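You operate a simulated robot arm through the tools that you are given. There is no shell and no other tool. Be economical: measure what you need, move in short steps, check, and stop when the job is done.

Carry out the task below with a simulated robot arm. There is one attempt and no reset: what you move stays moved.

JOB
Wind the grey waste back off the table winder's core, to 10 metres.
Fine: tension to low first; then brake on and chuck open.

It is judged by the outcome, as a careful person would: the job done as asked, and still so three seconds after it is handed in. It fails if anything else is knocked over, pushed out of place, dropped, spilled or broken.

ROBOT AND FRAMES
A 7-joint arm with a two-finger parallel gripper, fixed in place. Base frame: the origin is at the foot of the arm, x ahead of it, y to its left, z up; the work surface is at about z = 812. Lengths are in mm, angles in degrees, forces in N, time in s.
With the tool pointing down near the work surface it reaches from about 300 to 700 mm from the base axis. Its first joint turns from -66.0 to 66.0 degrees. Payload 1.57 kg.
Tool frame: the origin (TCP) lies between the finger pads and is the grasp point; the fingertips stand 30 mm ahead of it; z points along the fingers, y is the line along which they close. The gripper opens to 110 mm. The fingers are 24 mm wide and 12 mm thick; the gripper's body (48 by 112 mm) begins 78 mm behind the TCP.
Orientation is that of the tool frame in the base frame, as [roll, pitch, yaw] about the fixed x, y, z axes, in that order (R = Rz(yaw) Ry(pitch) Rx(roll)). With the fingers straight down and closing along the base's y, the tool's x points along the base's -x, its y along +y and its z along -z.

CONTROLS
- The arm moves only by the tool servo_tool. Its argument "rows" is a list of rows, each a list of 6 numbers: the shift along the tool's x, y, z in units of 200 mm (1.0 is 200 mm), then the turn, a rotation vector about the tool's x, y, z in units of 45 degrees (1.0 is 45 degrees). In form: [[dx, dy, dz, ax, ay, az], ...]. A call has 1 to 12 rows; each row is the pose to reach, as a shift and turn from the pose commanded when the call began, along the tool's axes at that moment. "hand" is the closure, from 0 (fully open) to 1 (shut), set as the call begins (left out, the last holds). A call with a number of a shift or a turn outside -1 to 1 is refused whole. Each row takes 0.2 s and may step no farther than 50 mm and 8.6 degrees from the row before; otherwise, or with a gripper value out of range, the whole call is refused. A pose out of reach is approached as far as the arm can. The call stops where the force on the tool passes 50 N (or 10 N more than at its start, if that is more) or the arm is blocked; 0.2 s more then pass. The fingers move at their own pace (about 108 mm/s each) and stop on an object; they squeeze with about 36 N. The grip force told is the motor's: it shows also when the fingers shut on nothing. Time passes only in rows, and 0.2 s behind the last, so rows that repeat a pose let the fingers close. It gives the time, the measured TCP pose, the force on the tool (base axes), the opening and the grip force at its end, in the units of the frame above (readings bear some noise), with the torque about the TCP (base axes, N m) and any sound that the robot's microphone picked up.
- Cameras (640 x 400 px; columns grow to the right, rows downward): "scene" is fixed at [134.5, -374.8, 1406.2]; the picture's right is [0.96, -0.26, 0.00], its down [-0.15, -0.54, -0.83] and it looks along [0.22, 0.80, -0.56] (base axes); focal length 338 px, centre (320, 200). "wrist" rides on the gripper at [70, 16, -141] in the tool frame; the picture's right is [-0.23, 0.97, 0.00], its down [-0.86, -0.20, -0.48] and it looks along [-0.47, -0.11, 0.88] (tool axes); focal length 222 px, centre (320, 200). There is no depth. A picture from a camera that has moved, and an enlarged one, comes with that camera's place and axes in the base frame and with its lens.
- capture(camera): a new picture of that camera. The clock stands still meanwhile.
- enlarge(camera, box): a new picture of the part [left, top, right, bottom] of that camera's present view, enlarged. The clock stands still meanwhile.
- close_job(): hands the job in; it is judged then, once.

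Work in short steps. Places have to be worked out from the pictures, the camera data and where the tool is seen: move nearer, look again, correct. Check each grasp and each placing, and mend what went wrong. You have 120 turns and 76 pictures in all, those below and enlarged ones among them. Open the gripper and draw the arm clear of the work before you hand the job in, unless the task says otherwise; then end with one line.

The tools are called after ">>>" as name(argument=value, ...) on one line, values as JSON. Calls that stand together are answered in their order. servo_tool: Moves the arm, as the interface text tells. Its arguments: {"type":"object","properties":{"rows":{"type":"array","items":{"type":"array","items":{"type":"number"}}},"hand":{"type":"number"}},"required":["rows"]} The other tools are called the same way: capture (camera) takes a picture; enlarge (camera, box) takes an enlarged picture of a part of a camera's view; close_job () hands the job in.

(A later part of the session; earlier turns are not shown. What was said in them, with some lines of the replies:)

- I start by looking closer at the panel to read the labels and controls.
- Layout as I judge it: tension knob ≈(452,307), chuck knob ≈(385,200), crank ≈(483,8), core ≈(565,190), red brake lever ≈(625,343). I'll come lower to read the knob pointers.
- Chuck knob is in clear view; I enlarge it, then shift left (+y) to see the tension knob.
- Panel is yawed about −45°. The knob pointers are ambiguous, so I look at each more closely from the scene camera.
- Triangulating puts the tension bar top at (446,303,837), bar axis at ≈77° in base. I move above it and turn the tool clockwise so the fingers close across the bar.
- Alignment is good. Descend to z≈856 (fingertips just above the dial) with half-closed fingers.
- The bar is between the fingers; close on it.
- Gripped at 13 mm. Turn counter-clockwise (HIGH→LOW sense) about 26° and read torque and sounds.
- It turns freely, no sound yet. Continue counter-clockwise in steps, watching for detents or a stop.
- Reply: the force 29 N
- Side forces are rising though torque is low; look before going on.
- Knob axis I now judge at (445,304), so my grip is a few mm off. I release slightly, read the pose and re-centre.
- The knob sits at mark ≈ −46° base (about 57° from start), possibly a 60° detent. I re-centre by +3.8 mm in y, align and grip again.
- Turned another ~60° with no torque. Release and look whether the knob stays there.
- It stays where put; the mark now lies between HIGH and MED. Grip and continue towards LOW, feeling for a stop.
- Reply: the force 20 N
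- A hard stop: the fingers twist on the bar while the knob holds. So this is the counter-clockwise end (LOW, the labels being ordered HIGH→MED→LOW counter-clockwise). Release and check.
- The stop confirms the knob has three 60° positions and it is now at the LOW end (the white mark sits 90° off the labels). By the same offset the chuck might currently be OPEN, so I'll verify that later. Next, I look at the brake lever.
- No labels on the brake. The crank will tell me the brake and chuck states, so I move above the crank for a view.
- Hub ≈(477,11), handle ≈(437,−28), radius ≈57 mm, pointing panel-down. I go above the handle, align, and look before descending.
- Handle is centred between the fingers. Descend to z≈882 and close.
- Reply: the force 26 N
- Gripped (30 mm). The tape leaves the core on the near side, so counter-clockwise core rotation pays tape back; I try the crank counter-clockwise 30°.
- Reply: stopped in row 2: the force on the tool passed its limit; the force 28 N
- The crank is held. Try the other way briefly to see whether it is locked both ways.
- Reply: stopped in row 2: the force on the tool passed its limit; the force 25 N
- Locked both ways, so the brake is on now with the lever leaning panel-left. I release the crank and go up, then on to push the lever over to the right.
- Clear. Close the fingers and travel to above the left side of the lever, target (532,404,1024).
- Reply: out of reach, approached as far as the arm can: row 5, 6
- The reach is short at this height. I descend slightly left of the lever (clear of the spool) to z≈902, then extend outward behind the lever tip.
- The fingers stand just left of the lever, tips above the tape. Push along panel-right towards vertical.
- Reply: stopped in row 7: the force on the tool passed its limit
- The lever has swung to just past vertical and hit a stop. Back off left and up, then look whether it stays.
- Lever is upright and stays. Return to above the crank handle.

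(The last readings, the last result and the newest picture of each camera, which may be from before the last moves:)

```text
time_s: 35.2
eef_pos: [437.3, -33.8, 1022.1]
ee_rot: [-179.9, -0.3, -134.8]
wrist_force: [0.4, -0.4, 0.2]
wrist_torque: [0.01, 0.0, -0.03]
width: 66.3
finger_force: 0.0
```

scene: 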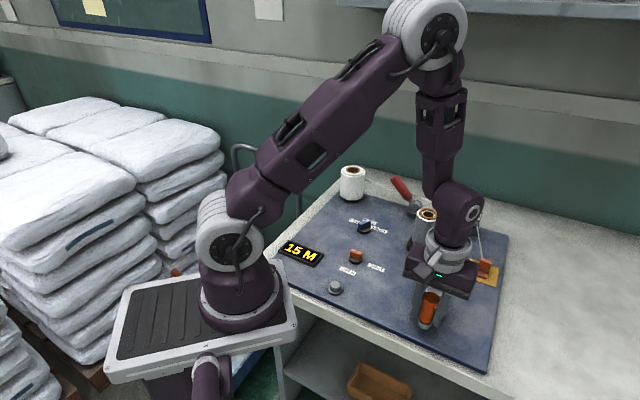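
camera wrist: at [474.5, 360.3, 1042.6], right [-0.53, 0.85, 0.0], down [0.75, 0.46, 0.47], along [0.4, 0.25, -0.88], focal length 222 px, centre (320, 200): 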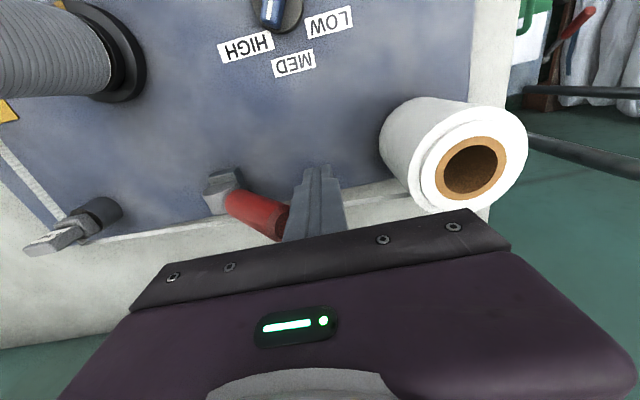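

Fine-correct 5 mm in y, descend to z≈883 and grip.

>>> servo_tool(rows=[[-0.018, 0.018, 0.2, 0, 0, 0], [-0.018, 0.018, 0.4, 0, 0, 0], [-0.018, 0.018, 0.6, 0, 0, 0], [-0.018, 0.018, 0.695, 0, 0, 0]])

>>> servo_tool(rows=[[0, 0, 0, 0, 0, 0], [0, 0, 0, 0, 0, 0], [0, 0, 0, 0, 0, 0]], hand=1)

>>> servo_tool(rows=[[-0.0043, -0.0495, 0, 0, 0, 0], [-0.017, -0.0975, 0, 0, 0, 0], [-0.038, -0.1425, 0, 0, 0, 0]])

>>> capture(camera="scene")

```text
time_s: 36.2
eef_pos: [438.6, -27.5, 883.4]
ee_rot: [-179.8, -0.4, -134.8]
wrist_force: [0.6, 0.2, 0.6]
wrist_torque: [0.02, 0.02, -0.02]
width: 66.2
finger_force: 0.0
```

```text
time_s: 37.0
eef_pos: [438.4, -26.2, 883.2]
ee_rot: [180.0, -0.4, -134.8]
wrist_force: [1.6, -1.9, -14.6]
wrist_torque: [0.03, -0.22, 0.01]
width: 30.2
finger_force: 39.1
```

```text
time_s: 37.8
eef_pos: [462.7, -42.2, 884.0]
ee_rot: [-180.0, -0.5, -134.9]
wrist_force: [-4.2, -12.5, -6.3]
wrist_torque: [0.41, -0.64, -0.01]
width: 29.9
finger_force: 39.7
```

```text
36 pictures are left
```

scene: 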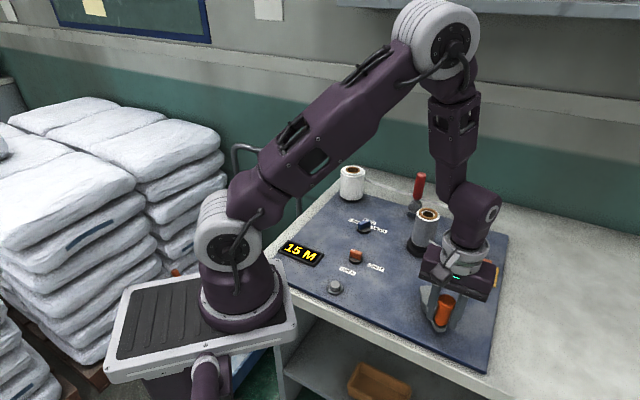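

The brake is off now and the crank turns. Continue counter-clockwise to 90° and check the counter and the core.

>>> servo_tool(rows=[[-0.0453, -0.059, 0, 0, 0, 0], [-0.1043, -0.1043, 0, 0, 0, 0], [-0.173, -0.1328, 0, 0, 0, 0], [-0.2468, -0.1425, 0, 0, 0, 0]])

>>> enlarge(camera="scene", box=[270, 150, 520, 306])

```text
time_s: 38.8
eef_pos: [519.3, -24.1, 883.4]
ee_rot: [-179.9, -0.2, -134.6]
wrist_force: [-12.8, 8.7, 16.5]
wrist_torque: [0.24, -0.98, 0.02]
width: 29.8
finger_force: 38.7
```

```text
2.56 times, centred on (395, 228) of scene
camera zoom: at [133.8, -374.6, 1406.3], right [0.96, -0.26, 0.0], down [-0.15, -0.54, -0.83], along [0.22, 0.8, -0.56], focal length 865 px, centre (128, 128)
```

zoom: 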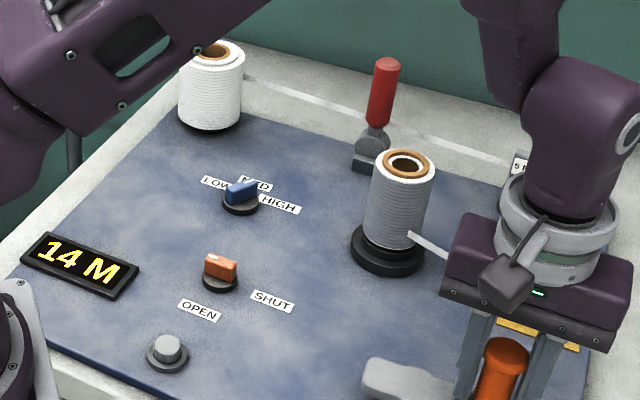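

Counter has gone down to 14 M, so the direction is right. Continue 90° more counter-clockwise and read again.

>>> servo_tool(rows=[[-0.0738, 0.0097, 0, 0, 0, 0], [-0.1425, 0.0382, 0, 0, 0, 0], [-0.2015, 0.0835, 0, 0, 0, 0], [-0.2468, 0.1425, 0, 0, 0, 0], [-0.2753, 0.2112, 0, 0, 0, 0], [-0.285, 0.285, 0, 0, 0, 0]])

>>> enlarge(camera="scene", box=[270, 150, 520, 306])

```text
time_s: 39.6
eef_pos: [532.0, 9.6, 883.5]
ee_rot: [179.9, -0.7, -135.0]
wrist_force: [-12.7, 2.7, 16.6]
wrist_torque: [0.1, 0.09, 0.0]
width: 29.9
finger_force: 39.3
stopped in row 3: the force on the tool passed its limit (the readings are from after the stop); the commanded pose is now the measured one
```

```text
2.56 times, centred on (395, 228) of scene
camera zoom: at [133.9, -374.8, 1406.2], right [0.96, -0.26, 0.0], down [-0.15, -0.54, -0.83], along [0.22, 0.8, -0.56], focal length 865 px, centre (128, 128)
```

zoom: 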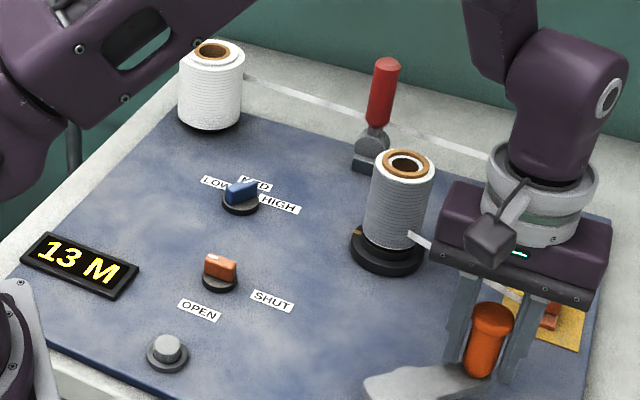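

13 M. The force stop shows my radius was slightly large; refit gives hub (476.5,8.5), radius 54. Continue 60°.

>>> servo_tool(rows=[[-0.034, 0.057, 0, 0, 0, 0], [-0.061, 0.122, 0, 0, 0, 0], [-0.07, 0.192, 0, 0, 0, 0], [-0.061, 0.262, 0, 0, 0, 0]])

>>> enlarge(camera="scene", box=[270, 150, 520, 306])

```text
time_s: 40.6
eef_pos: [506.8, 57.3, 883.8]
ee_rot: [-179.8, -0.1, -134.6]
wrist_force: [16.5, 22.5, 34.0]
wrist_torque: [0.01, 0.03, 0.01]
width: 29.9
finger_force: 39.5
```

```text
2.56 times, centred on (395, 228) of scene
camera zoom: at [134.4, -374.3, 1406.3], right [0.96, -0.26, 0.0], down [-0.15, -0.54, -0.83], along [0.22, 0.8, -0.56], focal length 865 px, centre (128, 128)
```

zoom: 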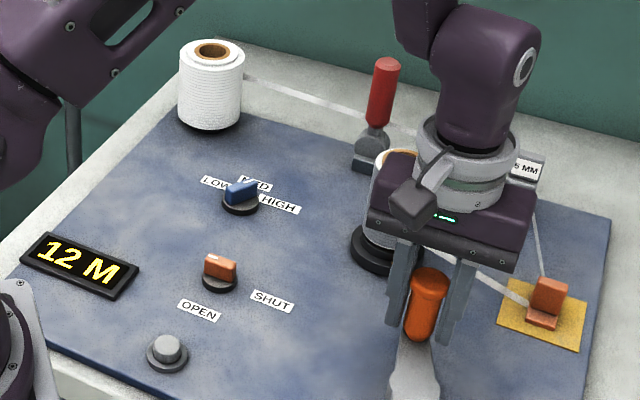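

12 M. Refit hub (475,12.5), radius 56.5; continue another 60°.

>>> servo_tool(rows=[[0.0075, 0.091, 0, 0, 0, 0], [0.052, 0.149, 0, 0, 0, 0], [0.11, 0.194, 0, 0, 0, 0], [0.179, 0.222, 0, 0, 0, 0]])

>>> enlarge(camera="scene", box=[270, 150, 520, 306])

```text
time_s: 41.1
eef_pos: [489.0, 65.3, 882.9]
ee_rot: [-179.8, -0.8, -135.2]
wrist_force: [-0.5, -2.1, 6.9]
wrist_torque: [0.1, 0.19, 0.01]
width: 29.8
finger_force: 39.2
stopped in row 2: the force on the tool passed its limit (the readings are from after the stop); the commanded pose is now the measured one
```

```text
2.56 times, centred on (395, 228) of scene
camera zoom: at [134.3, -374.9, 1406.1], right [0.96, -0.26, 0.0], down [-0.15, -0.54, -0.83], along [0.22, 0.8, -0.56], focal length 865 px, centre (128, 128)
```

zoom: 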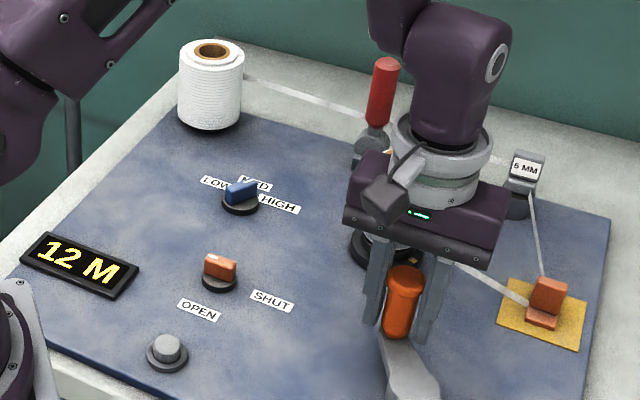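

12 M, near-zero force at (489,65). Continue with smaller steps.

>>> servo_tool(rows=[[0.0325, 0.0425, 0, 0, 0, 0], [0.072, 0.079, 0, 0, 0, 0], [0.117, 0.107, 0, 0, 0, 0], [0.168, 0.125, 0, 0, 0, 0]])

>>> enlarge(camera="scene", box=[270, 150, 520, 306])

```text
time_s: 42.1
eef_pos: [449.1, 57.5, 882.9]
ee_rot: [-179.6, -0.7, -135.1]
wrist_force: [18.1, -24.8, 18.8]
wrist_torque: [0.43, 0.48, 0.03]
width: 30.0
finger_force: 39.9
```

```text
2.56 times, centred on (395, 228) of scene
camera zoom: at [134.7, -375.5, 1405.9], right [0.96, -0.26, 0.0], down [-0.15, -0.54, -0.83], along [0.22, 0.8, -0.56], focal length 865 px, centre (128, 128)
```

zoom: 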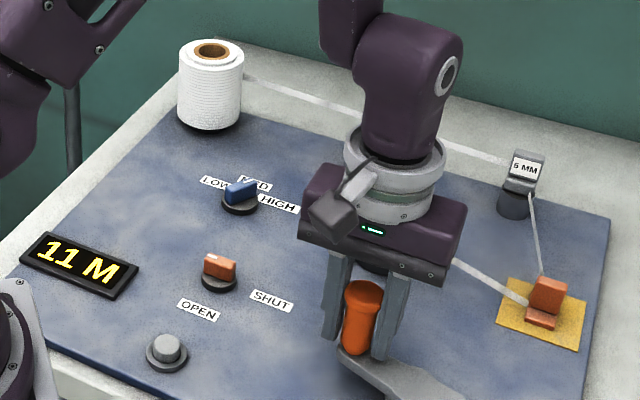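

11 M. Approaching the target: about 30° more in small steps, then read.

>>> servo_tool(rows=[[0.044, -0.018, 0, 0, 0, 0], [0.09, -0.018, 0, 0, 0, 0], [0.135, -0.026, 0, 0, 0, 0]])

>>> enlarge(camera="scene", box=[270, 150, 520, 306])

```text
time_s: 42.9
eef_pos: [428.7, 37.0, 883.4]
ee_rot: [180.0, -1.1, -135.0]
wrist_force: [-23.8, 14.9, -4.4]
wrist_torque: [0.33, -1.04, -0.04]
width: 30.1
finger_force: 39.3
```

```text
2.56 times, centred on (395, 228) of scene
camera zoom: at [133.9, -374.4, 1406.3], right [0.96, -0.26, 0.0], down [-0.15, -0.54, -0.83], along [0.22, 0.8, -0.56], focal length 865 px, centre (128, 128)
```

zoom: 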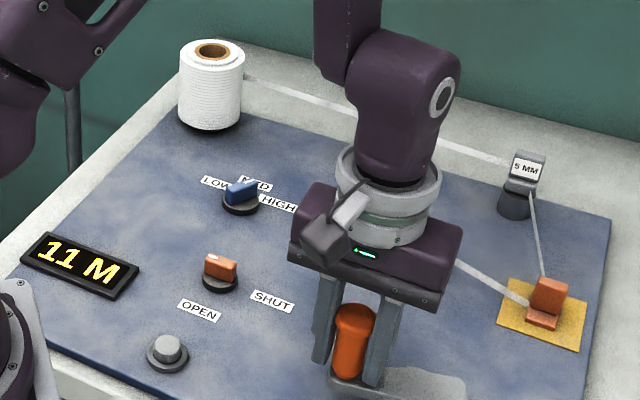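

Still 11 M; another ~30°.

>>> servo_tool(rows=[[0.05, 0.005, 0, 0, 0, 0], [0.092, -0.02, 0, 0, 0, 0], [0.13, -0.051, 0, 0, 0, 0]])

>>> enlarge(camera="scene", box=[270, 150, 520, 306])

```text
time_s: 43.7
eef_pos: [421.7, 10.1, 882.8]
ee_rot: [-179.8, -0.7, -135.2]
wrist_force: [6.3, 1.8, -48.3]
wrist_torque: [-0.33, 0.38, 0.0]
width: 30.0
finger_force: 39.5
```

```text
2.56 times, centred on (395, 228) of scene
camera zoom: at [135.3, -374.8, 1406.1], right [0.96, -0.26, 0.0], down [-0.15, -0.54, -0.83], along [0.22, 0.8, -0.56], focal length 865 px, centre (128, 128)
```

zoom: 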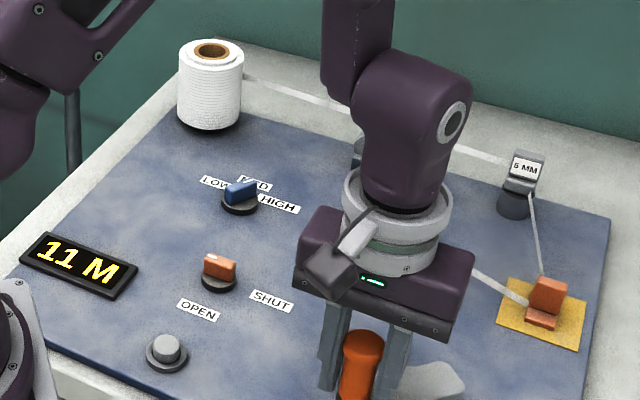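

Still 11 M at ≈315°, so one full turn = 5 m. A vertical strain has built up; I reopen and regrip to relax before the last 45°.

>>> servo_tool(rows=[[0, 0, 0, 0, 0, 0], [0, 0, 0, 0, 0, 0]], hand=0.6)

>>> capture(camera="wrist")

```text
time_s: 44.3
eef_pos: [420.5, 9.9, 884.3]
ee_rot: [-179.7, -0.9, -135.1]
wrist_force: [-0.1, 0.0, -0.6]
wrist_torque: [0.01, -0.04, 0.02]
width: 44.0
finger_force: 0.0
```

```text
28 pictures are left
camera wrist: at [361.9, -25.9, 1025.1], right [-0.53, 0.85, -0.01], down [0.75, 0.47, 0.47], along [0.4, 0.24, -0.88], focal length 222 px, centre (320, 200)
```

wrist: 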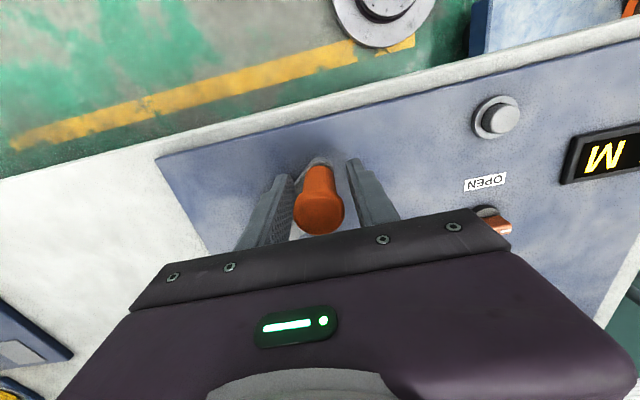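

Handle at ≈(423,11). Re-centre, close, then turn the last 45° to the starting angle.

>>> servo_tool(rows=[[-0.0125, -0.005, 0, 0, 0, 0], [-0.0125, -0.005, 0, 0, 0, 0]])

>>> servo_tool(rows=[[0, 0, 0, 0, 0, 0], [0, 0, 0, 0, 0, 0]], hand=1)

>>> servo_tool(rows=[[0.034, -0.036, 0, 0, 0, 0], [0.058, -0.078, 0, 0, 0, 0], [0.075, -0.123, 0, 0, 0, 0], [0.081, -0.156, 0, 0, 0, 0], [0.088, -0.191, 0, 0, 0, 0]])

>>> enlarge(camera="scene", box=[270, 200, 470, 340])

```text
time_s: 44.9
eef_pos: [423.0, 11.1, 883.2]
ee_rot: [-179.9, -0.7, -135.1]
wrist_force: [0.2, 0.4, 0.2]
wrist_torque: [0.03, 0.03, 0.01]
width: 44.1
finger_force: 0.0
```

```text
time_s: 45.5
eef_pos: [422.9, 11.1, 883.9]
ee_rot: [-180.0, -0.8, -135.1]
wrist_force: [1.1, 0.6, -1.5]
wrist_torque: [0.04, 0.01, -0.03]
width: 29.7
finger_force: 38.9
```

```text
time_s: 46.4
eef_pos: [432.9, -18.4, 883.7]
ee_rot: [-179.9, -0.6, -134.9]
wrist_force: [4.8, 1.4, -11.9]
wrist_torque: [-0.01, -0.05, -0.01]
width: 30.0
finger_force: 39.3
stopped in row 4: the force on the tool passed its limit (the readings are from after the stop); the commanded pose is now the measured one
```

```text
2.86 times, centred on (370, 270) of scene
camera zoom: at [134.7, -374.8, 1406.1], right [0.96, -0.26, 0.0], down [-0.15, -0.54, -0.83], along [0.22, 0.8, -0.56], focal length 965 px, centre (177, 0)
```

zoom: 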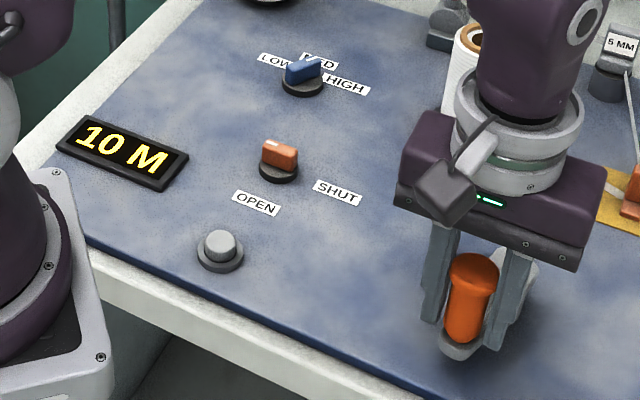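

10 M shown at ≈349°. I finish the last ~10° gently to be centred on 10.

>>> servo_tool(rows=[[0.007, -0.018, 0, 0, 0, 0], [0.013, -0.036, 0, 0, 0, 0], [0.018, -0.05, 0, 0, 0, 0]])

>>> servo_tool(rows=[[0, 0, 0, 0, 0, 0], [0, 0, 0, 0, 0, 0]], hand=0.4)

>>> servo_tool(rows=[[0, 0, -0.2, 0, 0, 0], [0, 0, -0.4, 0, 0, 0], [0, 0, -0.6, 0, 0, 0], [0, 0, -0.7, 0, 0, 0]])

>>> capture(camera="scene")

>>> capture(camera="wrist")

```text
time_s: 47.0
eef_pos: [435.2, -24.1, 884.0]
ee_rot: [-179.9, -0.5, -134.7]
wrist_force: [4.8, 3.7, -12.0]
wrist_torque: [-0.06, 0.02, -0.03]
width: 30.3
finger_force: 39.8
stopped in row 3: the force on the tool passed its limit (the readings are from after the stop); the commanded pose is now the measured one
```

```text
time_s: 47.6
eef_pos: [436.8, -23.7, 882.5]
ee_rot: [-179.9, -0.4, -134.8]
wrist_force: [0.8, -0.3, -0.1]
wrist_torque: [-0.04, 0.03, 0.0]
width: 66.0
finger_force: 0.0
```

```text
time_s: 48.6
eef_pos: [435.5, -21.4, 1023.2]
ee_rot: [180.0, -0.4, -134.7]
wrist_force: [0.0, -0.2, 1.4]
wrist_torque: [0.02, 0.03, 0.04]
width: 65.8
finger_force: 0.1
```

```text
26 pictures are left
```

scene: 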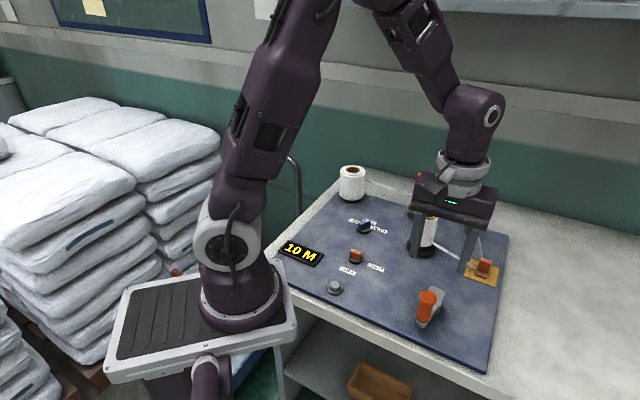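

```text
25 pictures are left
camera wrist: at [375.8, -59.0, 1164.2], right [-0.53, 0.85, 0.0], down [0.75, 0.47, 0.47], along [0.4, 0.25, -0.88], focal length 222 px, centre (320, 200)
```

wrist: 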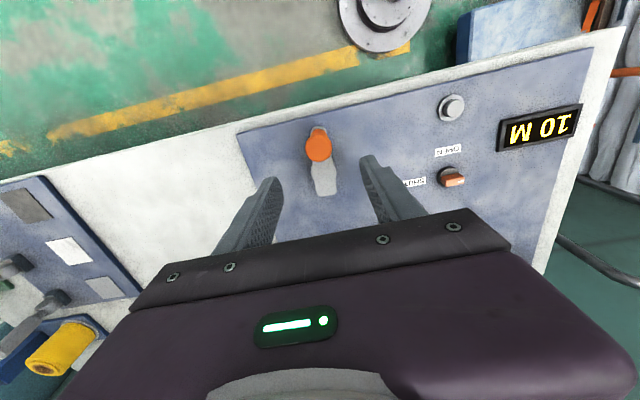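

10 M is reached. Now the brake: travel to the right side of the lever, staying above the core, fingers closed.

>>> servo_tool(rows=[[-0.199, 0.052, 0, 0, 0, 0], [-0.397, 0.104, 0, 0, 0, 0], [-0.596, 0.156, 0, 0, 0, 0], [-0.794, 0.208, 0, 0, 0, 0]], hand=1)

>>> servo_tool(rows=[[-0.199, 0.052, 0, 0, 0, 0], [-0.397, 0.104, 0, 0, 0, 0], [-0.596, 0.156, 0.05, 0, 0, 0], [-0.76, 0.208, 0.1, 0, 0, 0], [-0.76, 0.208, 0.1, 0, 0, 0]])

>>> capture(camera="wrist")

```text
time_s: 49.6
eef_pos: [518.9, 120.7, 1022.7]
ee_rot: [-179.8, -0.5, -134.8]
wrist_force: [0.3, 0.5, -0.8]
wrist_torque: [-0.03, -0.02, -0.02]
width: 0.0
finger_force: 21.6
```

```text
time_s: 50.9
eef_pos: [595.6, 256.8, 1002.5]
ee_rot: [-179.9, -0.5, -134.8]
wrist_force: [0.5, -0.4, -0.3]
wrist_torque: [0.0, -0.01, -0.01]
width: 0.0
finger_force: 21.2
```

```text
24 pictures are left
camera wrist: at [536.7, 219.5, 1142.9], right [-0.53, 0.85, 0.0], down [0.75, 0.47, 0.47], along [0.4, 0.25, -0.88], focal length 222 px, centre (320, 200)
```

wrist: 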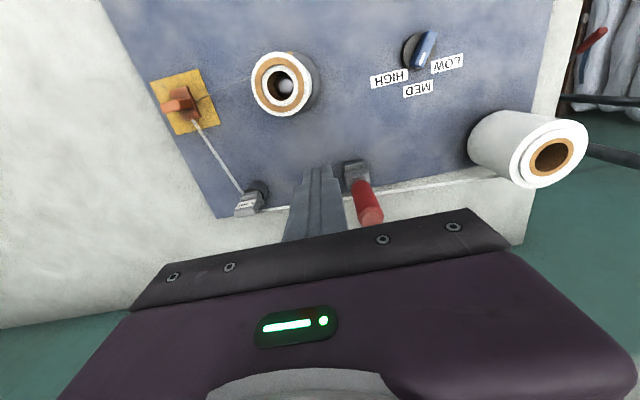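

Lever top is at (613,329), my fingers 38 mm right of it. Descend to z≈905, then extend outward alongside it.

>>> servo_tool(rows=[[0, 0, 0.2, 0, 0, 0], [0, 0, 0.4, 0, 0, 0], [0, 0, 0.485, 0, 0, 0], [-0.12, 0, 0.485, 0, 0, 0], [-0.24, 0, 0.485, 0, 0, 0], [-0.24, 0, 0.485, 0, 0, 0]])

>>> capture(camera="wrist")

```text
time_s: 52.2
eef_pos: [621.5, 279.5, 903.9]
ee_rot: [-179.9, -0.5, -134.8]
wrist_force: [-1.1, -0.3, 0.6]
wrist_torque: [0.01, 0.0, 0.01]
width: 0.0
finger_force: 21.6
out of reach, approached as far as the arm can: row 5, 6
```

```text
23 pictures are left
camera wrist: at [561.6, 243.1, 1045.9], right [-0.53, 0.85, 0.0], down [0.75, 0.47, 0.47], along [0.4, 0.25, -0.88], focal length 222 px, centre (320, 200)
```

wrist: 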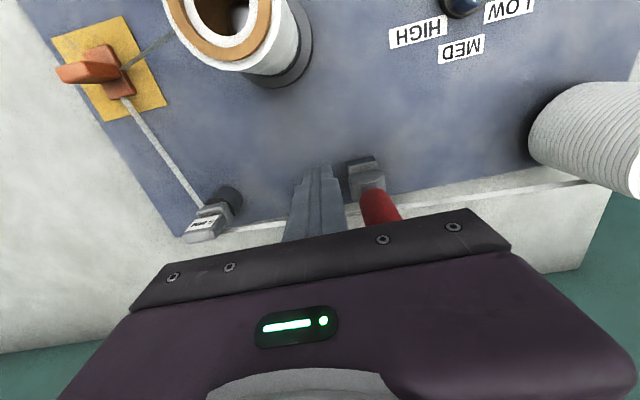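

Reach is short by ~15 mm here. I tilt the fingers outward 15° about the tool y axis, which gains reach.

>>> servo_tool(rows=[[0.05, 0, 0, 0, -0.17, 0], [0.05, 0, 0, 0, -0.34, 0], [0.05, 0, 0, 0, -0.34, 0]])

```text
time_s: 53.0
eef_pos: [615.3, 272.6, 903.9]
ee_rot: [-179.9, 15.0, -134.8]
wrist_force: [0.0, 0.3, -0.4]
wrist_torque: [-0.02, -0.02, 0.02]
width: 0.1
finger_force: 21.7
```

Tilt works. Extend outward 28 mm alongside the lever.

>>> servo_tool(rows=[[-0.068, 0.0, 0.018, 0, 0, 0], [-0.135, 0.0, 0.036, 0, 0, 0], [-0.135, 0.0, 0.036, 0, 0, 0]])

>>> capture(camera="wrist")

>>> enlarge(camera="scene", box=[350, 120, 510, 240])

```text
time_s: 53.9
eef_pos: [633.7, 292.8, 903.9]
ee_rot: [-179.9, 14.8, -134.8]
wrist_force: [-0.4, 0.5, -0.3]
wrist_torque: [-0.02, -0.01, 0.01]
width: 0.0
finger_force: 20.9
```

```text
22 pictures are left
camera wrist: at [550.4, 231.0, 1021.0], right [-0.54, 0.84, 0.06], down [0.64, 0.36, 0.68], along [0.55, 0.4, -0.73], focal length 222 px, centre (320, 200)
```

wrist: 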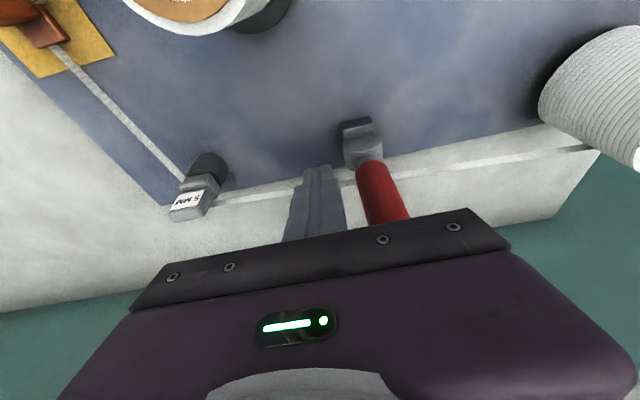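

```text
3.33 times, centred on (430, 180) of scene
camera zoom: at [134.5, -374.8, 1406.2], right [0.96, -0.26, 0.0], down [-0.15, -0.54, -0.83], along [0.22, 0.8, -0.56], focal length 1126 px, centre (-47, 267)
```

zoom: 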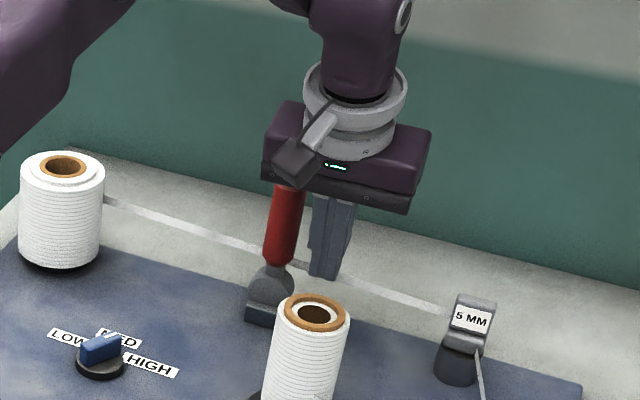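

Well placed just right of the lever. Push left along the swing until it meets its stop.

>>> servo_tool(rows=[[0, 0.06, 0, 0, 0, 0], [0, 0.12, 0, 0, 0, 0], [0, 0.18, 0, 0, 0, 0], [0, 0.23, 0, 0, 0, 0], [0, 0.27, 0, 0, 0, 0], [0, 0.3, 0, 0, 0, 0]])

>>> enlarge(camera="scene", box=[350, 120, 510, 240])

```text
time_s: 55.4
eef_pos: [597.5, 329.2, 905.7]
ee_rot: [-179.0, 14.9, -135.0]
wrist_force: [3.4, -7.1, 1.9]
wrist_torque: [-0.19, -0.07, 0.03]
width: 0.1
finger_force: 21.1
stopped in row 6: the force on the tool passed its limit (the readings are from after the stop); the commanded pose is now the measured one
```

```text
3.33 times, centred on (430, 180) of scene
camera zoom: at [134.5, -375.0, 1406.1], right [0.96, -0.26, 0.0], down [-0.15, -0.54, -0.83], along [0.22, 0.8, -0.56], focal length 1126 px, centre (-47, 267)
```

zoom: 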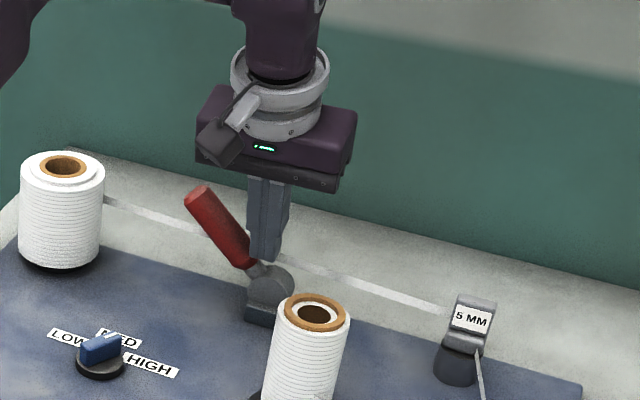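

The lever is back at its full-left stop, same lean as at the start: brake on. Back away, rise and untilt.

>>> servo_tool(rows=[[0, -0.05, 0, 0, 0, 0], [0, -0.1, 0, 0, 0, 0], [0.11, -0.1, -0.15, 0, 0, 0], [0.2, -0.1, -0.35, 0, 0.1, 0], [0.25, -0.1, -0.55, 0, 0.25, 0], [0.25, -0.1, -0.6, 0, 0.33, 0]])

>>> enlarge(camera="scene", box=[330, 120, 510, 260])

```text
time_s: 56.8
eef_pos: [553.7, 261.1, 1007.8]
ee_rot: [-179.2, 0.0, -135.2]
wrist_force: [-0.3, -0.1, -0.6]
wrist_torque: [0.01, 0.02, 0.0]
width: 0.0
finger_force: 20.9
```

```text
2.86 times, centred on (420, 190) of scene
camera zoom: at [134.4, -374.9, 1406.2], right [0.96, -0.26, 0.0], down [-0.15, -0.54, -0.83], along [0.22, 0.8, -0.56], focal length 965 px, centre (34, 229)
```

zoom: 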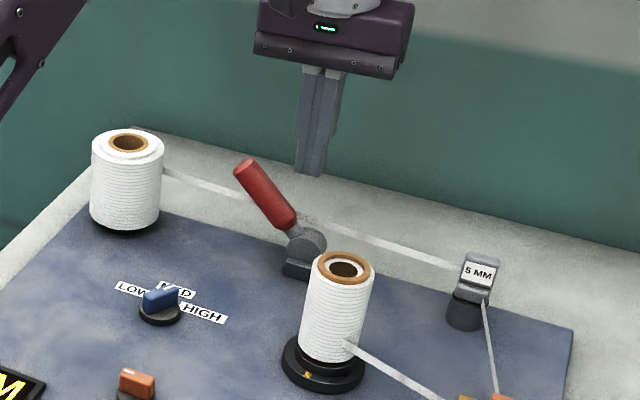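

Brake stays on and the grey waste is off the core (white roll now). Move above the chuck knob at ≈(381,199), turning the tool clockwise to close across its bar.

>>> servo_tool(rows=[[0.207, 0.097, 0, 0.018, 0, 0.19], [0.414, 0.195, 0, 0.018, 0, 0.38], [0.621, 0.292, 0, 0.018, 0, 0.57], [0.828, 0.39, 0, 0.018, 0, 0.76], [0.828, 0.39, 0, 0.018, 0, 0.95]], hand=0.5)

>>> servo_tool(rows=[[0, 0, 0, 0, 0, 0.19], [0, 0, 0, 0, 0, 0.38], [0, 0, 0.1, 0, 0, 0.57], [0, 0, 0.2, 0, 0, 0.76], [0, 0, 0.3, 0, 0, 0.95], [0, 0, 0.3, 0, 0, 1.0]])

>>> capture(camera="wrist")

>>> enlarge(camera="wrist", box=[260, 110, 380, 220])

```text
time_s: 58.0
eef_pos: [380.7, 199.4, 1006.8]
ee_rot: [-178.7, 1.0, -178.1]
wrist_force: [0.8, 0.7, 1.3]
wrist_torque: [0.01, 0.01, -0.01]
width: 55.2
finger_force: 0.0
```

```text
time_s: 59.4
eef_pos: [381.2, 198.6, 946.5]
ee_rot: [-179.7, 1.6, 137.0]
wrist_force: [0.2, -0.6, 0.5]
wrist_torque: [-0.02, 0.02, -0.04]
width: 54.8
finger_force: 0.1
```

```text
18 pictures are left
camera wrist: at [339.4, 260.3, 1084.9], right [0.83, 0.56, 0.0], down [0.48, -0.72, 0.5], along [0.28, -0.42, -0.86], focal length 222 px, centre (320, 200)
```

wrist: 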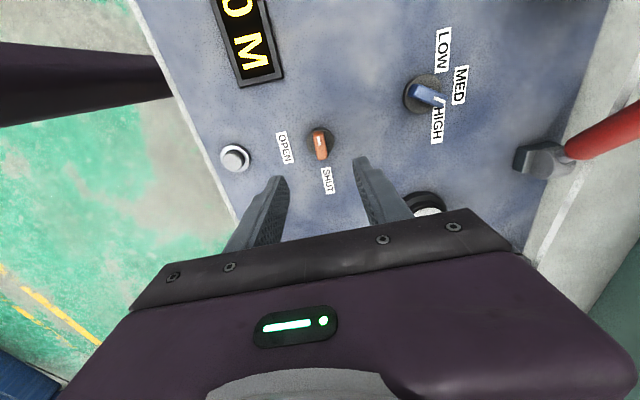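

```text
3.64 times, centred on (320, 165) of wrist
camera zoom: at [339.4, 260.3, 1084.9], right [0.83, 0.56, 0.0], down [0.48, -0.72, 0.5], along [0.28, -0.42, -0.86], focal length 808 px, centre (320, 327)
```

zoom: 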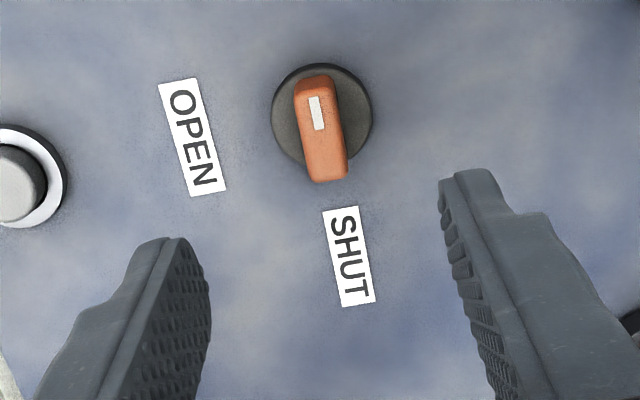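

Bar is parallel to the panel text, centre (381,199), tool aligned. Correct the small tilt, descend to 856 and grip.

>>> servo_tool(rows=[[0, 0, 0.15, 0, 0.036, 0.044], [0, 0, 0.35, 0, 0.036, 0.044], [0, 0, 0.45, 0, 0.036, 0.044], [0, 0, 0.45, 0, 0.036, 0.044]])

>>> servo_tool(rows=[[0, 0, 0, 0, 0, 0], [0, 0, 0, 0, 0, 0]], hand=1)

>>> servo_tool(rows=[[0, 0, 0, 0, 0, 0.1], [0, 0, 0, 0, 0, 0.2], [0, 0, 0, 0, 0, 0.25]])

```text
time_s: 60.4
eef_pos: [384.2, 196.1, 858.1]
ee_rot: [-179.7, -0.1, 135.0]
wrist_force: [0.5, -0.7, 0.3]
wrist_torque: [-0.03, 0.0, -0.02]
width: 55.0
finger_force: 0.1
```

```text
time_s: 61.0
eef_pos: [384.5, 195.7, 857.5]
ee_rot: [-179.7, -0.1, 135.1]
wrist_force: [-1.6, -1.0, -3.9]
wrist_torque: [0.17, -0.11, -0.01]
width: 13.0
finger_force: 29.8
```

```text
time_s: 61.8
eef_pos: [384.7, 196.1, 858.7]
ee_rot: [-179.7, 0.1, 123.9]
wrist_force: [-0.1, -9.1, -2.8]
wrist_torque: [0.02, -0.31, 0.97]
width: 15.9
finger_force: 31.2
```

Clockwise is blocked by a stop: the knob is at its clockwise end. Before testing the other way I look at the core's bore for the chuck's present state.

>>> enlarge(camera="scene", box=[400, 200, 460, 260])

>>> servo_tool(rows=[[0, 0, 0, 0, 0, -0.19], [0, 0, 0, 0, 0, -0.38], [0, 0, 0, 0, 0, -0.57], [0, 0, 0, 0, 0, -0.76]])

```text
6.67 times, centred on (430, 230) of scene
camera zoom: at [134.5, -375.0, 1406.1], right [0.96, -0.26, 0.0], down [-0.15, -0.54, -0.83], along [0.22, 0.8, -0.56], focal length 2252 px, centre (-413, 0)
```

zoom: 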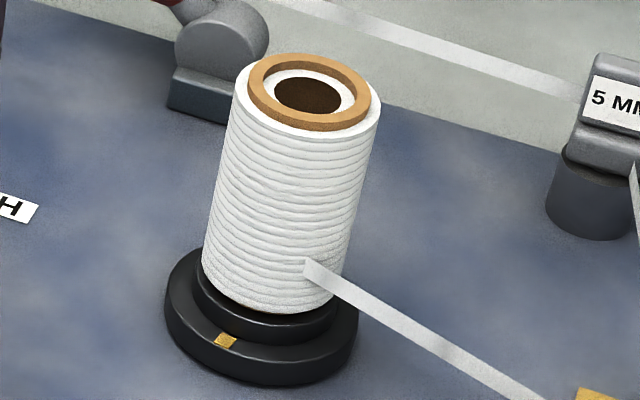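

```text
time_s: 62.8
eef_pos: [385.0, 197.0, 856.8]
ee_rot: [-179.9, -0.1, 158.0]
wrist_force: [1.8, 1.8, 1.1]
wrist_torque: [0.09, -0.22, 0.0]
width: 13.0
finger_force: 29.8
```

Counter-clockwise is free. Continue towards +90°, watching for the far stop.

>>> servo_tool(rows=[[0, 0, 0, 0, 0, -0.19], [0, 0, 0, 0, 0, -0.38], [0, 0, 0, 0, 0, -0.57], [0, 0, 0, 0, 0, -0.76], [0, 0, 0, 0, 0, -0.95]])

>>> servo_tool(rows=[[0, 0, 0, 0, 0, -0.15], [0, 0, 0, 0, 0, -0.3], [0, 0, 0, 0, 0, -0.45], [0, 0, 0, 0, 0, -0.54], [0, 0, 0, 0, 0, -0.64], [0, 0, 0, 0, 0, -0.74]])

>>> enlarge(camera="scene", box=[320, 180, 480, 290])

```text
time_s: 64.0
eef_pos: [385.9, 198.8, 857.5]
ee_rot: [179.8, 0.0, -158.9]
wrist_force: [-2.7, 34.6, -13.9]
wrist_torque: [0.67, 0.32, -0.08]
width: 12.9
finger_force: 30.1
```

```text
time_s: 65.4
eef_pos: [382.6, 199.8, 857.3]
ee_rot: [179.8, -0.1, -125.7]
wrist_force: [-14.5, 42.8, 4.2]
wrist_torque: [0.62, 0.2, -1.02]
width: 15.7
finger_force: 31.6
```

```text
3.64 times, centred on (400, 235) of scene
camera zoom: at [134.1, -373.9, 1406.5], right [0.96, -0.26, 0.0], down [-0.15, -0.54, -0.83], along [0.22, 0.8, -0.56], focal length 1228 px, centre (29, 73)
```

zoom: 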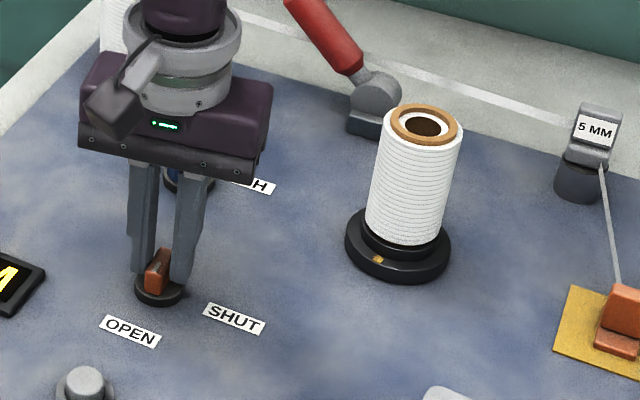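

The knob moved exactly 90° to a far stop and its mark now points at OPEN. The strand between core and guide is no longer visible; I look closer.

>>> enlarge(camera="scene", box=[405, 195, 510, 300])

```text
3.81 times, centred on (458, 248) of scene
camera zoom: at [134.1, -373.9, 1406.5], right [0.96, -0.26, 0.0], down [-0.15, -0.54, -0.83], along [0.22, 0.8, -0.56], focal length 1287 px, centre (-204, 19)
```

zoom: 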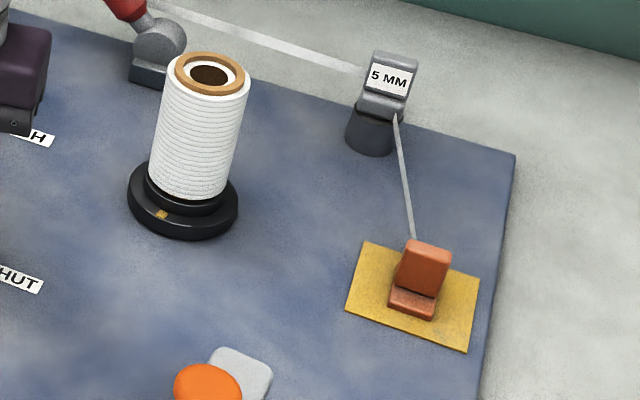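

Both knobs have consistent end stops, but which end means what needs certainty. I release the knob, rise, and inspect knob, core and tape.

>>> servo_tool(rows=[[0, 0, 0, 0, 0, 0], [0, 0, 0, 0, 0, 0]], hand=0.5)

>>> servo_tool(rows=[[0, 0, -0.2, 0, 0, 0], [0, 0, -0.4, 0, 0, 0], [0, 0, -0.6, 0, 0, 0], [-0.1, -0.15, -0.75, 0, 0, 0], [-0.2, -0.3, -0.75, 0, 0, 0]])

>>> capture(camera="wrist")

>>> capture(camera="scene")

```text
time_s: 66.0
eef_pos: [382.6, 195.7, 858.2]
ee_rot: [179.9, -0.5, -126.0]
wrist_force: [0.5, -0.2, -0.9]
wrist_torque: [0.01, 0.01, 0.03]
width: 55.0
finger_force: 0.1
```

```text
time_s: 67.2
eef_pos: [455.3, 196.0, 1008.5]
ee_rot: [179.9, -0.3, -125.9]
wrist_force: [0.1, 0.0, 0.0]
wrist_torque: [0.02, 0.0, 0.0]
width: 55.2
finger_force: 0.1
```

```text
13 pictures are left
camera wrist: at [401.7, 149.2, 1148.1], right [-0.66, 0.76, 0.0], down [0.66, 0.58, 0.47], along [0.36, 0.31, -0.88], focal length 222 px, centre (320, 200)
```

wrist: 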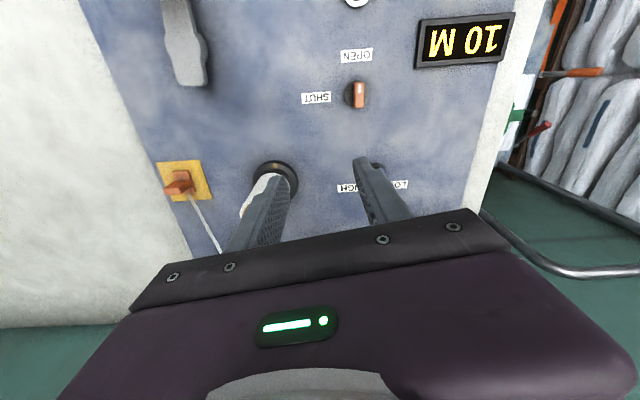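

```text
12 pictures are left
```

scene: 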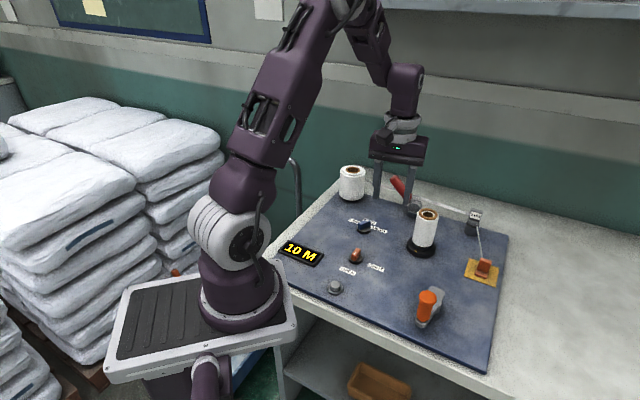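

The mark now points at OPEN, yet the tape strand to the core went out of sight on turning. To know whether that is simply the chuck's state, I turn the knob back and look; first go back over it.

>>> servo_tool(rows=[[0.1, 0.15, 0, 0, 0, 0.06], [0.2, 0.3, 0.1, 0, 0, 0.13], [0.2, 0.3, 0.3, 0, 0, 0.2], [0.2, 0.3, 0.5, 0, 0, 0.2], [0.2, 0.3, 0.75, 0, 0, 0.2], [0.2, 0.3, 0.75, 0, 0, 0.2]])

>>> servo_tool(rows=[[0, 0, 0, 0, 0, 0], [0, 0, 0, 0, 0, 0]], hand=1)

>>> servo_tool(rows=[[0, 0, 0, 0, 0, 0.19], [0, 0, 0, 0, 0, 0.38], [0, 0, 0, 0, 0, 0.57], [0, 0, 0, 0, 0, 0.76], [0, 0, 0, 0, 0, 0.95]])

>>> servo_tool(rows=[[0, 0, 0, 0, 0, 0.19], [0, 0, 0, 0, 0, 0.38], [0, 0, 0, 0, 0, 0.57], [0, 0, 0, 0, 0, 0.76], [0, 0, 0, 0, 0, 0.95], [0, 0, 0, 0, 0, 1.0]])

>>> enlarge(camera="scene", box=[320, 190, 510, 310])

```text
time_s: 68.6
eef_pos: [382.5, 197.0, 856.4]
ee_rot: [179.9, -0.2, -135.0]
wrist_force: [0.2, 0.9, -0.3]
wrist_torque: [0.02, 0.01, -0.03]
width: 54.9
finger_force: 0.0
```

```text
time_s: 69.2
eef_pos: [382.4, 197.6, 856.2]
ee_rot: [179.9, -0.3, -134.7]
wrist_force: [-18.2, 14.2, -4.1]
wrist_torque: [0.63, 0.04, 0.0]
width: 12.8
finger_force: 30.2
```

```text
time_s: 70.4
eef_pos: [382.7, 198.0, 856.8]
ee_rot: [-179.9, -0.5, -177.8]
wrist_force: [-24.1, 25.2, -3.2]
wrist_torque: [0.64, 0.97, -0.02]
width: 12.9
finger_force: 29.2
```

```text
time_s: 71.8
eef_pos: [382.6, 196.8, 856.8]
ee_rot: [-179.6, 0.0, 137.2]
wrist_force: [-15.4, 18.7, -10.5]
wrist_torque: [0.88, 0.5, -0.07]
width: 12.9
finger_force: 29.6
```

```text
3.33 times, centred on (415, 250) of scene
camera zoom: at [134.2, -374.4, 1406.3], right [0.96, -0.26, 0.0], down [-0.15, -0.54, -0.83], along [0.22, 0.8, -0.56], focal length 1126 px, centre (3, 33)
```

zoom: 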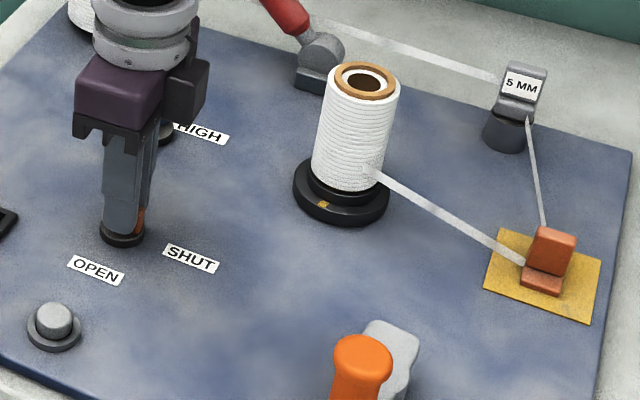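

The strand is back with the knob here: so this position is SHUT (and winding worked in it), and the other end, where the mark points at OPEN, releases the core. Nothing snapped. Turn it back counter-clockwise to the OPEN stop.

>>> servo_tool(rows=[[0, 0, 0, 0, 0, -0.19], [0, 0, 0, 0, 0, -0.38], [0, 0, 0, 0, 0, -0.57], [0, 0, 0, 0, 0, -0.76], [0, 0, 0, 0, 0, -0.95]])

>>> servo_tool(rows=[[0, 0, 0, 0, 0, -0.19], [0, 0, 0, 0, 0, -0.38], [0, 0, 0, 0, 0, -0.57], [0, 0, 0, 0, 0, -0.76], [0, 0, 0, 0, 0, -0.95], [0, 0, 0, 0, 0, -1.0]])

>>> servo_tool(rows=[[0, 0, 0, 0, 0, -0.08], [0, 0, 0, 0, 0, -0.08]])

>>> servo_tool(rows=[[0, 0, 0, 0, 0, 0], [0, 0, 0, 0, 0, 0]], hand=0.5)

>>> servo_tool(rows=[[0, 0, -0.2, 0, 0, 0], [0, 0, -0.4, 0, 0, 0], [0, 0, -0.6, 0, 0, 0], [0, 0, -0.8, 0, 0, 0], [0, 0, -0.95, 0, 0, 0]])

>>> enlarge(camera="scene", box=[270, 170, 520, 326])

```text
time_s: 73.0
eef_pos: [384.7, 198.7, 856.6]
ee_rot: [-179.9, -0.1, -179.7]
wrist_force: [-19.5, 23.4, 0.8]
wrist_torque: [0.56, -0.17, -0.04]
width: 12.9
finger_force: 29.9
```

```text
time_s: 74.4
eef_pos: [381.7, 199.3, 857.7]
ee_rot: [179.8, -0.2, -134.6]
wrist_force: [-18.2, 39.8, -1.8]
wrist_torque: [1.3, -0.16, -0.12]
width: 13.0
finger_force: 29.9
```

```text
time_s: 75.0
eef_pos: [383.4, 199.5, 856.5]
ee_rot: [179.8, 0.0, -131.1]
wrist_force: [-14.6, 43.9, 15.6]
wrist_torque: [0.61, 0.36, -0.83]
width: 13.2
finger_force: 30.0
```

```text
time_s: 75.6
eef_pos: [383.6, 195.8, 855.9]
ee_rot: [180.0, -0.5, -131.4]
wrist_force: [-0.2, -1.2, -0.6]
wrist_torque: [-0.01, 0.02, -0.02]
width: 55.1
finger_force: 0.1
```

```text
time_s: 76.8
eef_pos: [383.0, 199.0, 1048.6]
ee_rot: [-179.9, -0.2, -131.3]
wrist_force: [-0.3, 0.5, 0.1]
wrist_torque: [0.01, 0.02, 0.02]
width: 55.1
finger_force: 0.1
```

```text
2.56 times, centred on (395, 248) of scene
camera zoom: at [134.5, -374.8, 1406.1], right [0.96, -0.26, 0.0], down [-0.15, -0.54, -0.83], along [0.22, 0.8, -0.56], focal length 865 px, centre (128, 77)
```

zoom: 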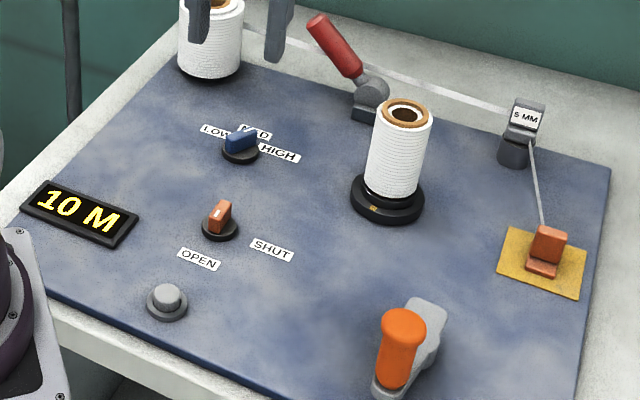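

Counter 10 M, tension at LOW end, brake lever at its locked side, chuck at OPEN with the core released, nothing else disturbed. I open the gripper and withdraw the arm.

>>> servo_tool(rows=[[0.1, 0, -0.15, 0, 0, 0], [0.2, 0, -0.3, 0, 0, 0], [0.3, 0, -0.4, 0, 0, 0], [0.3, 0, -0.4, 0, 0, 0]], hand=0)

>>> capture(camera="scene")

```text
time_s: 77.8
eef_pos: [344.9, 151.8, 1127.8]
ee_rot: [180.0, -0.3, -131.3]
wrist_force: [0.4, 1.0, -0.7]
wrist_torque: [-0.03, 0.0, 0.0]
width: 110.2
finger_force: 0.0
```

```text
9 pictures are left
```

scene: 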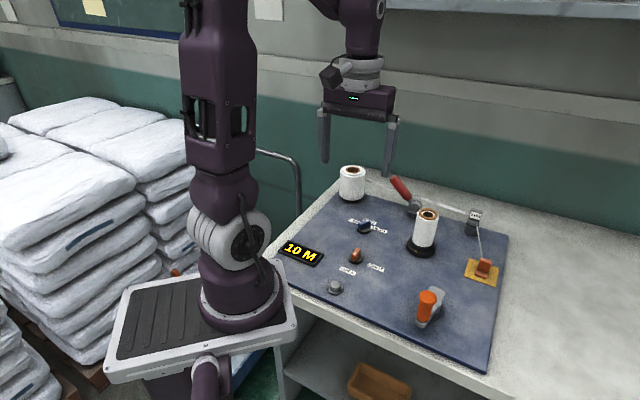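

Everything stands as wanted and the arm is clear; I hand the job in.

>>> close_job()

```text
The job is handed in.
```

The waste is wound back to 10 M, with the brake on, the chuck open and the arm clear. Tension is at what I take to be LOW: I went by the stop and label order because the knob's mark doesn't line up with its labels.
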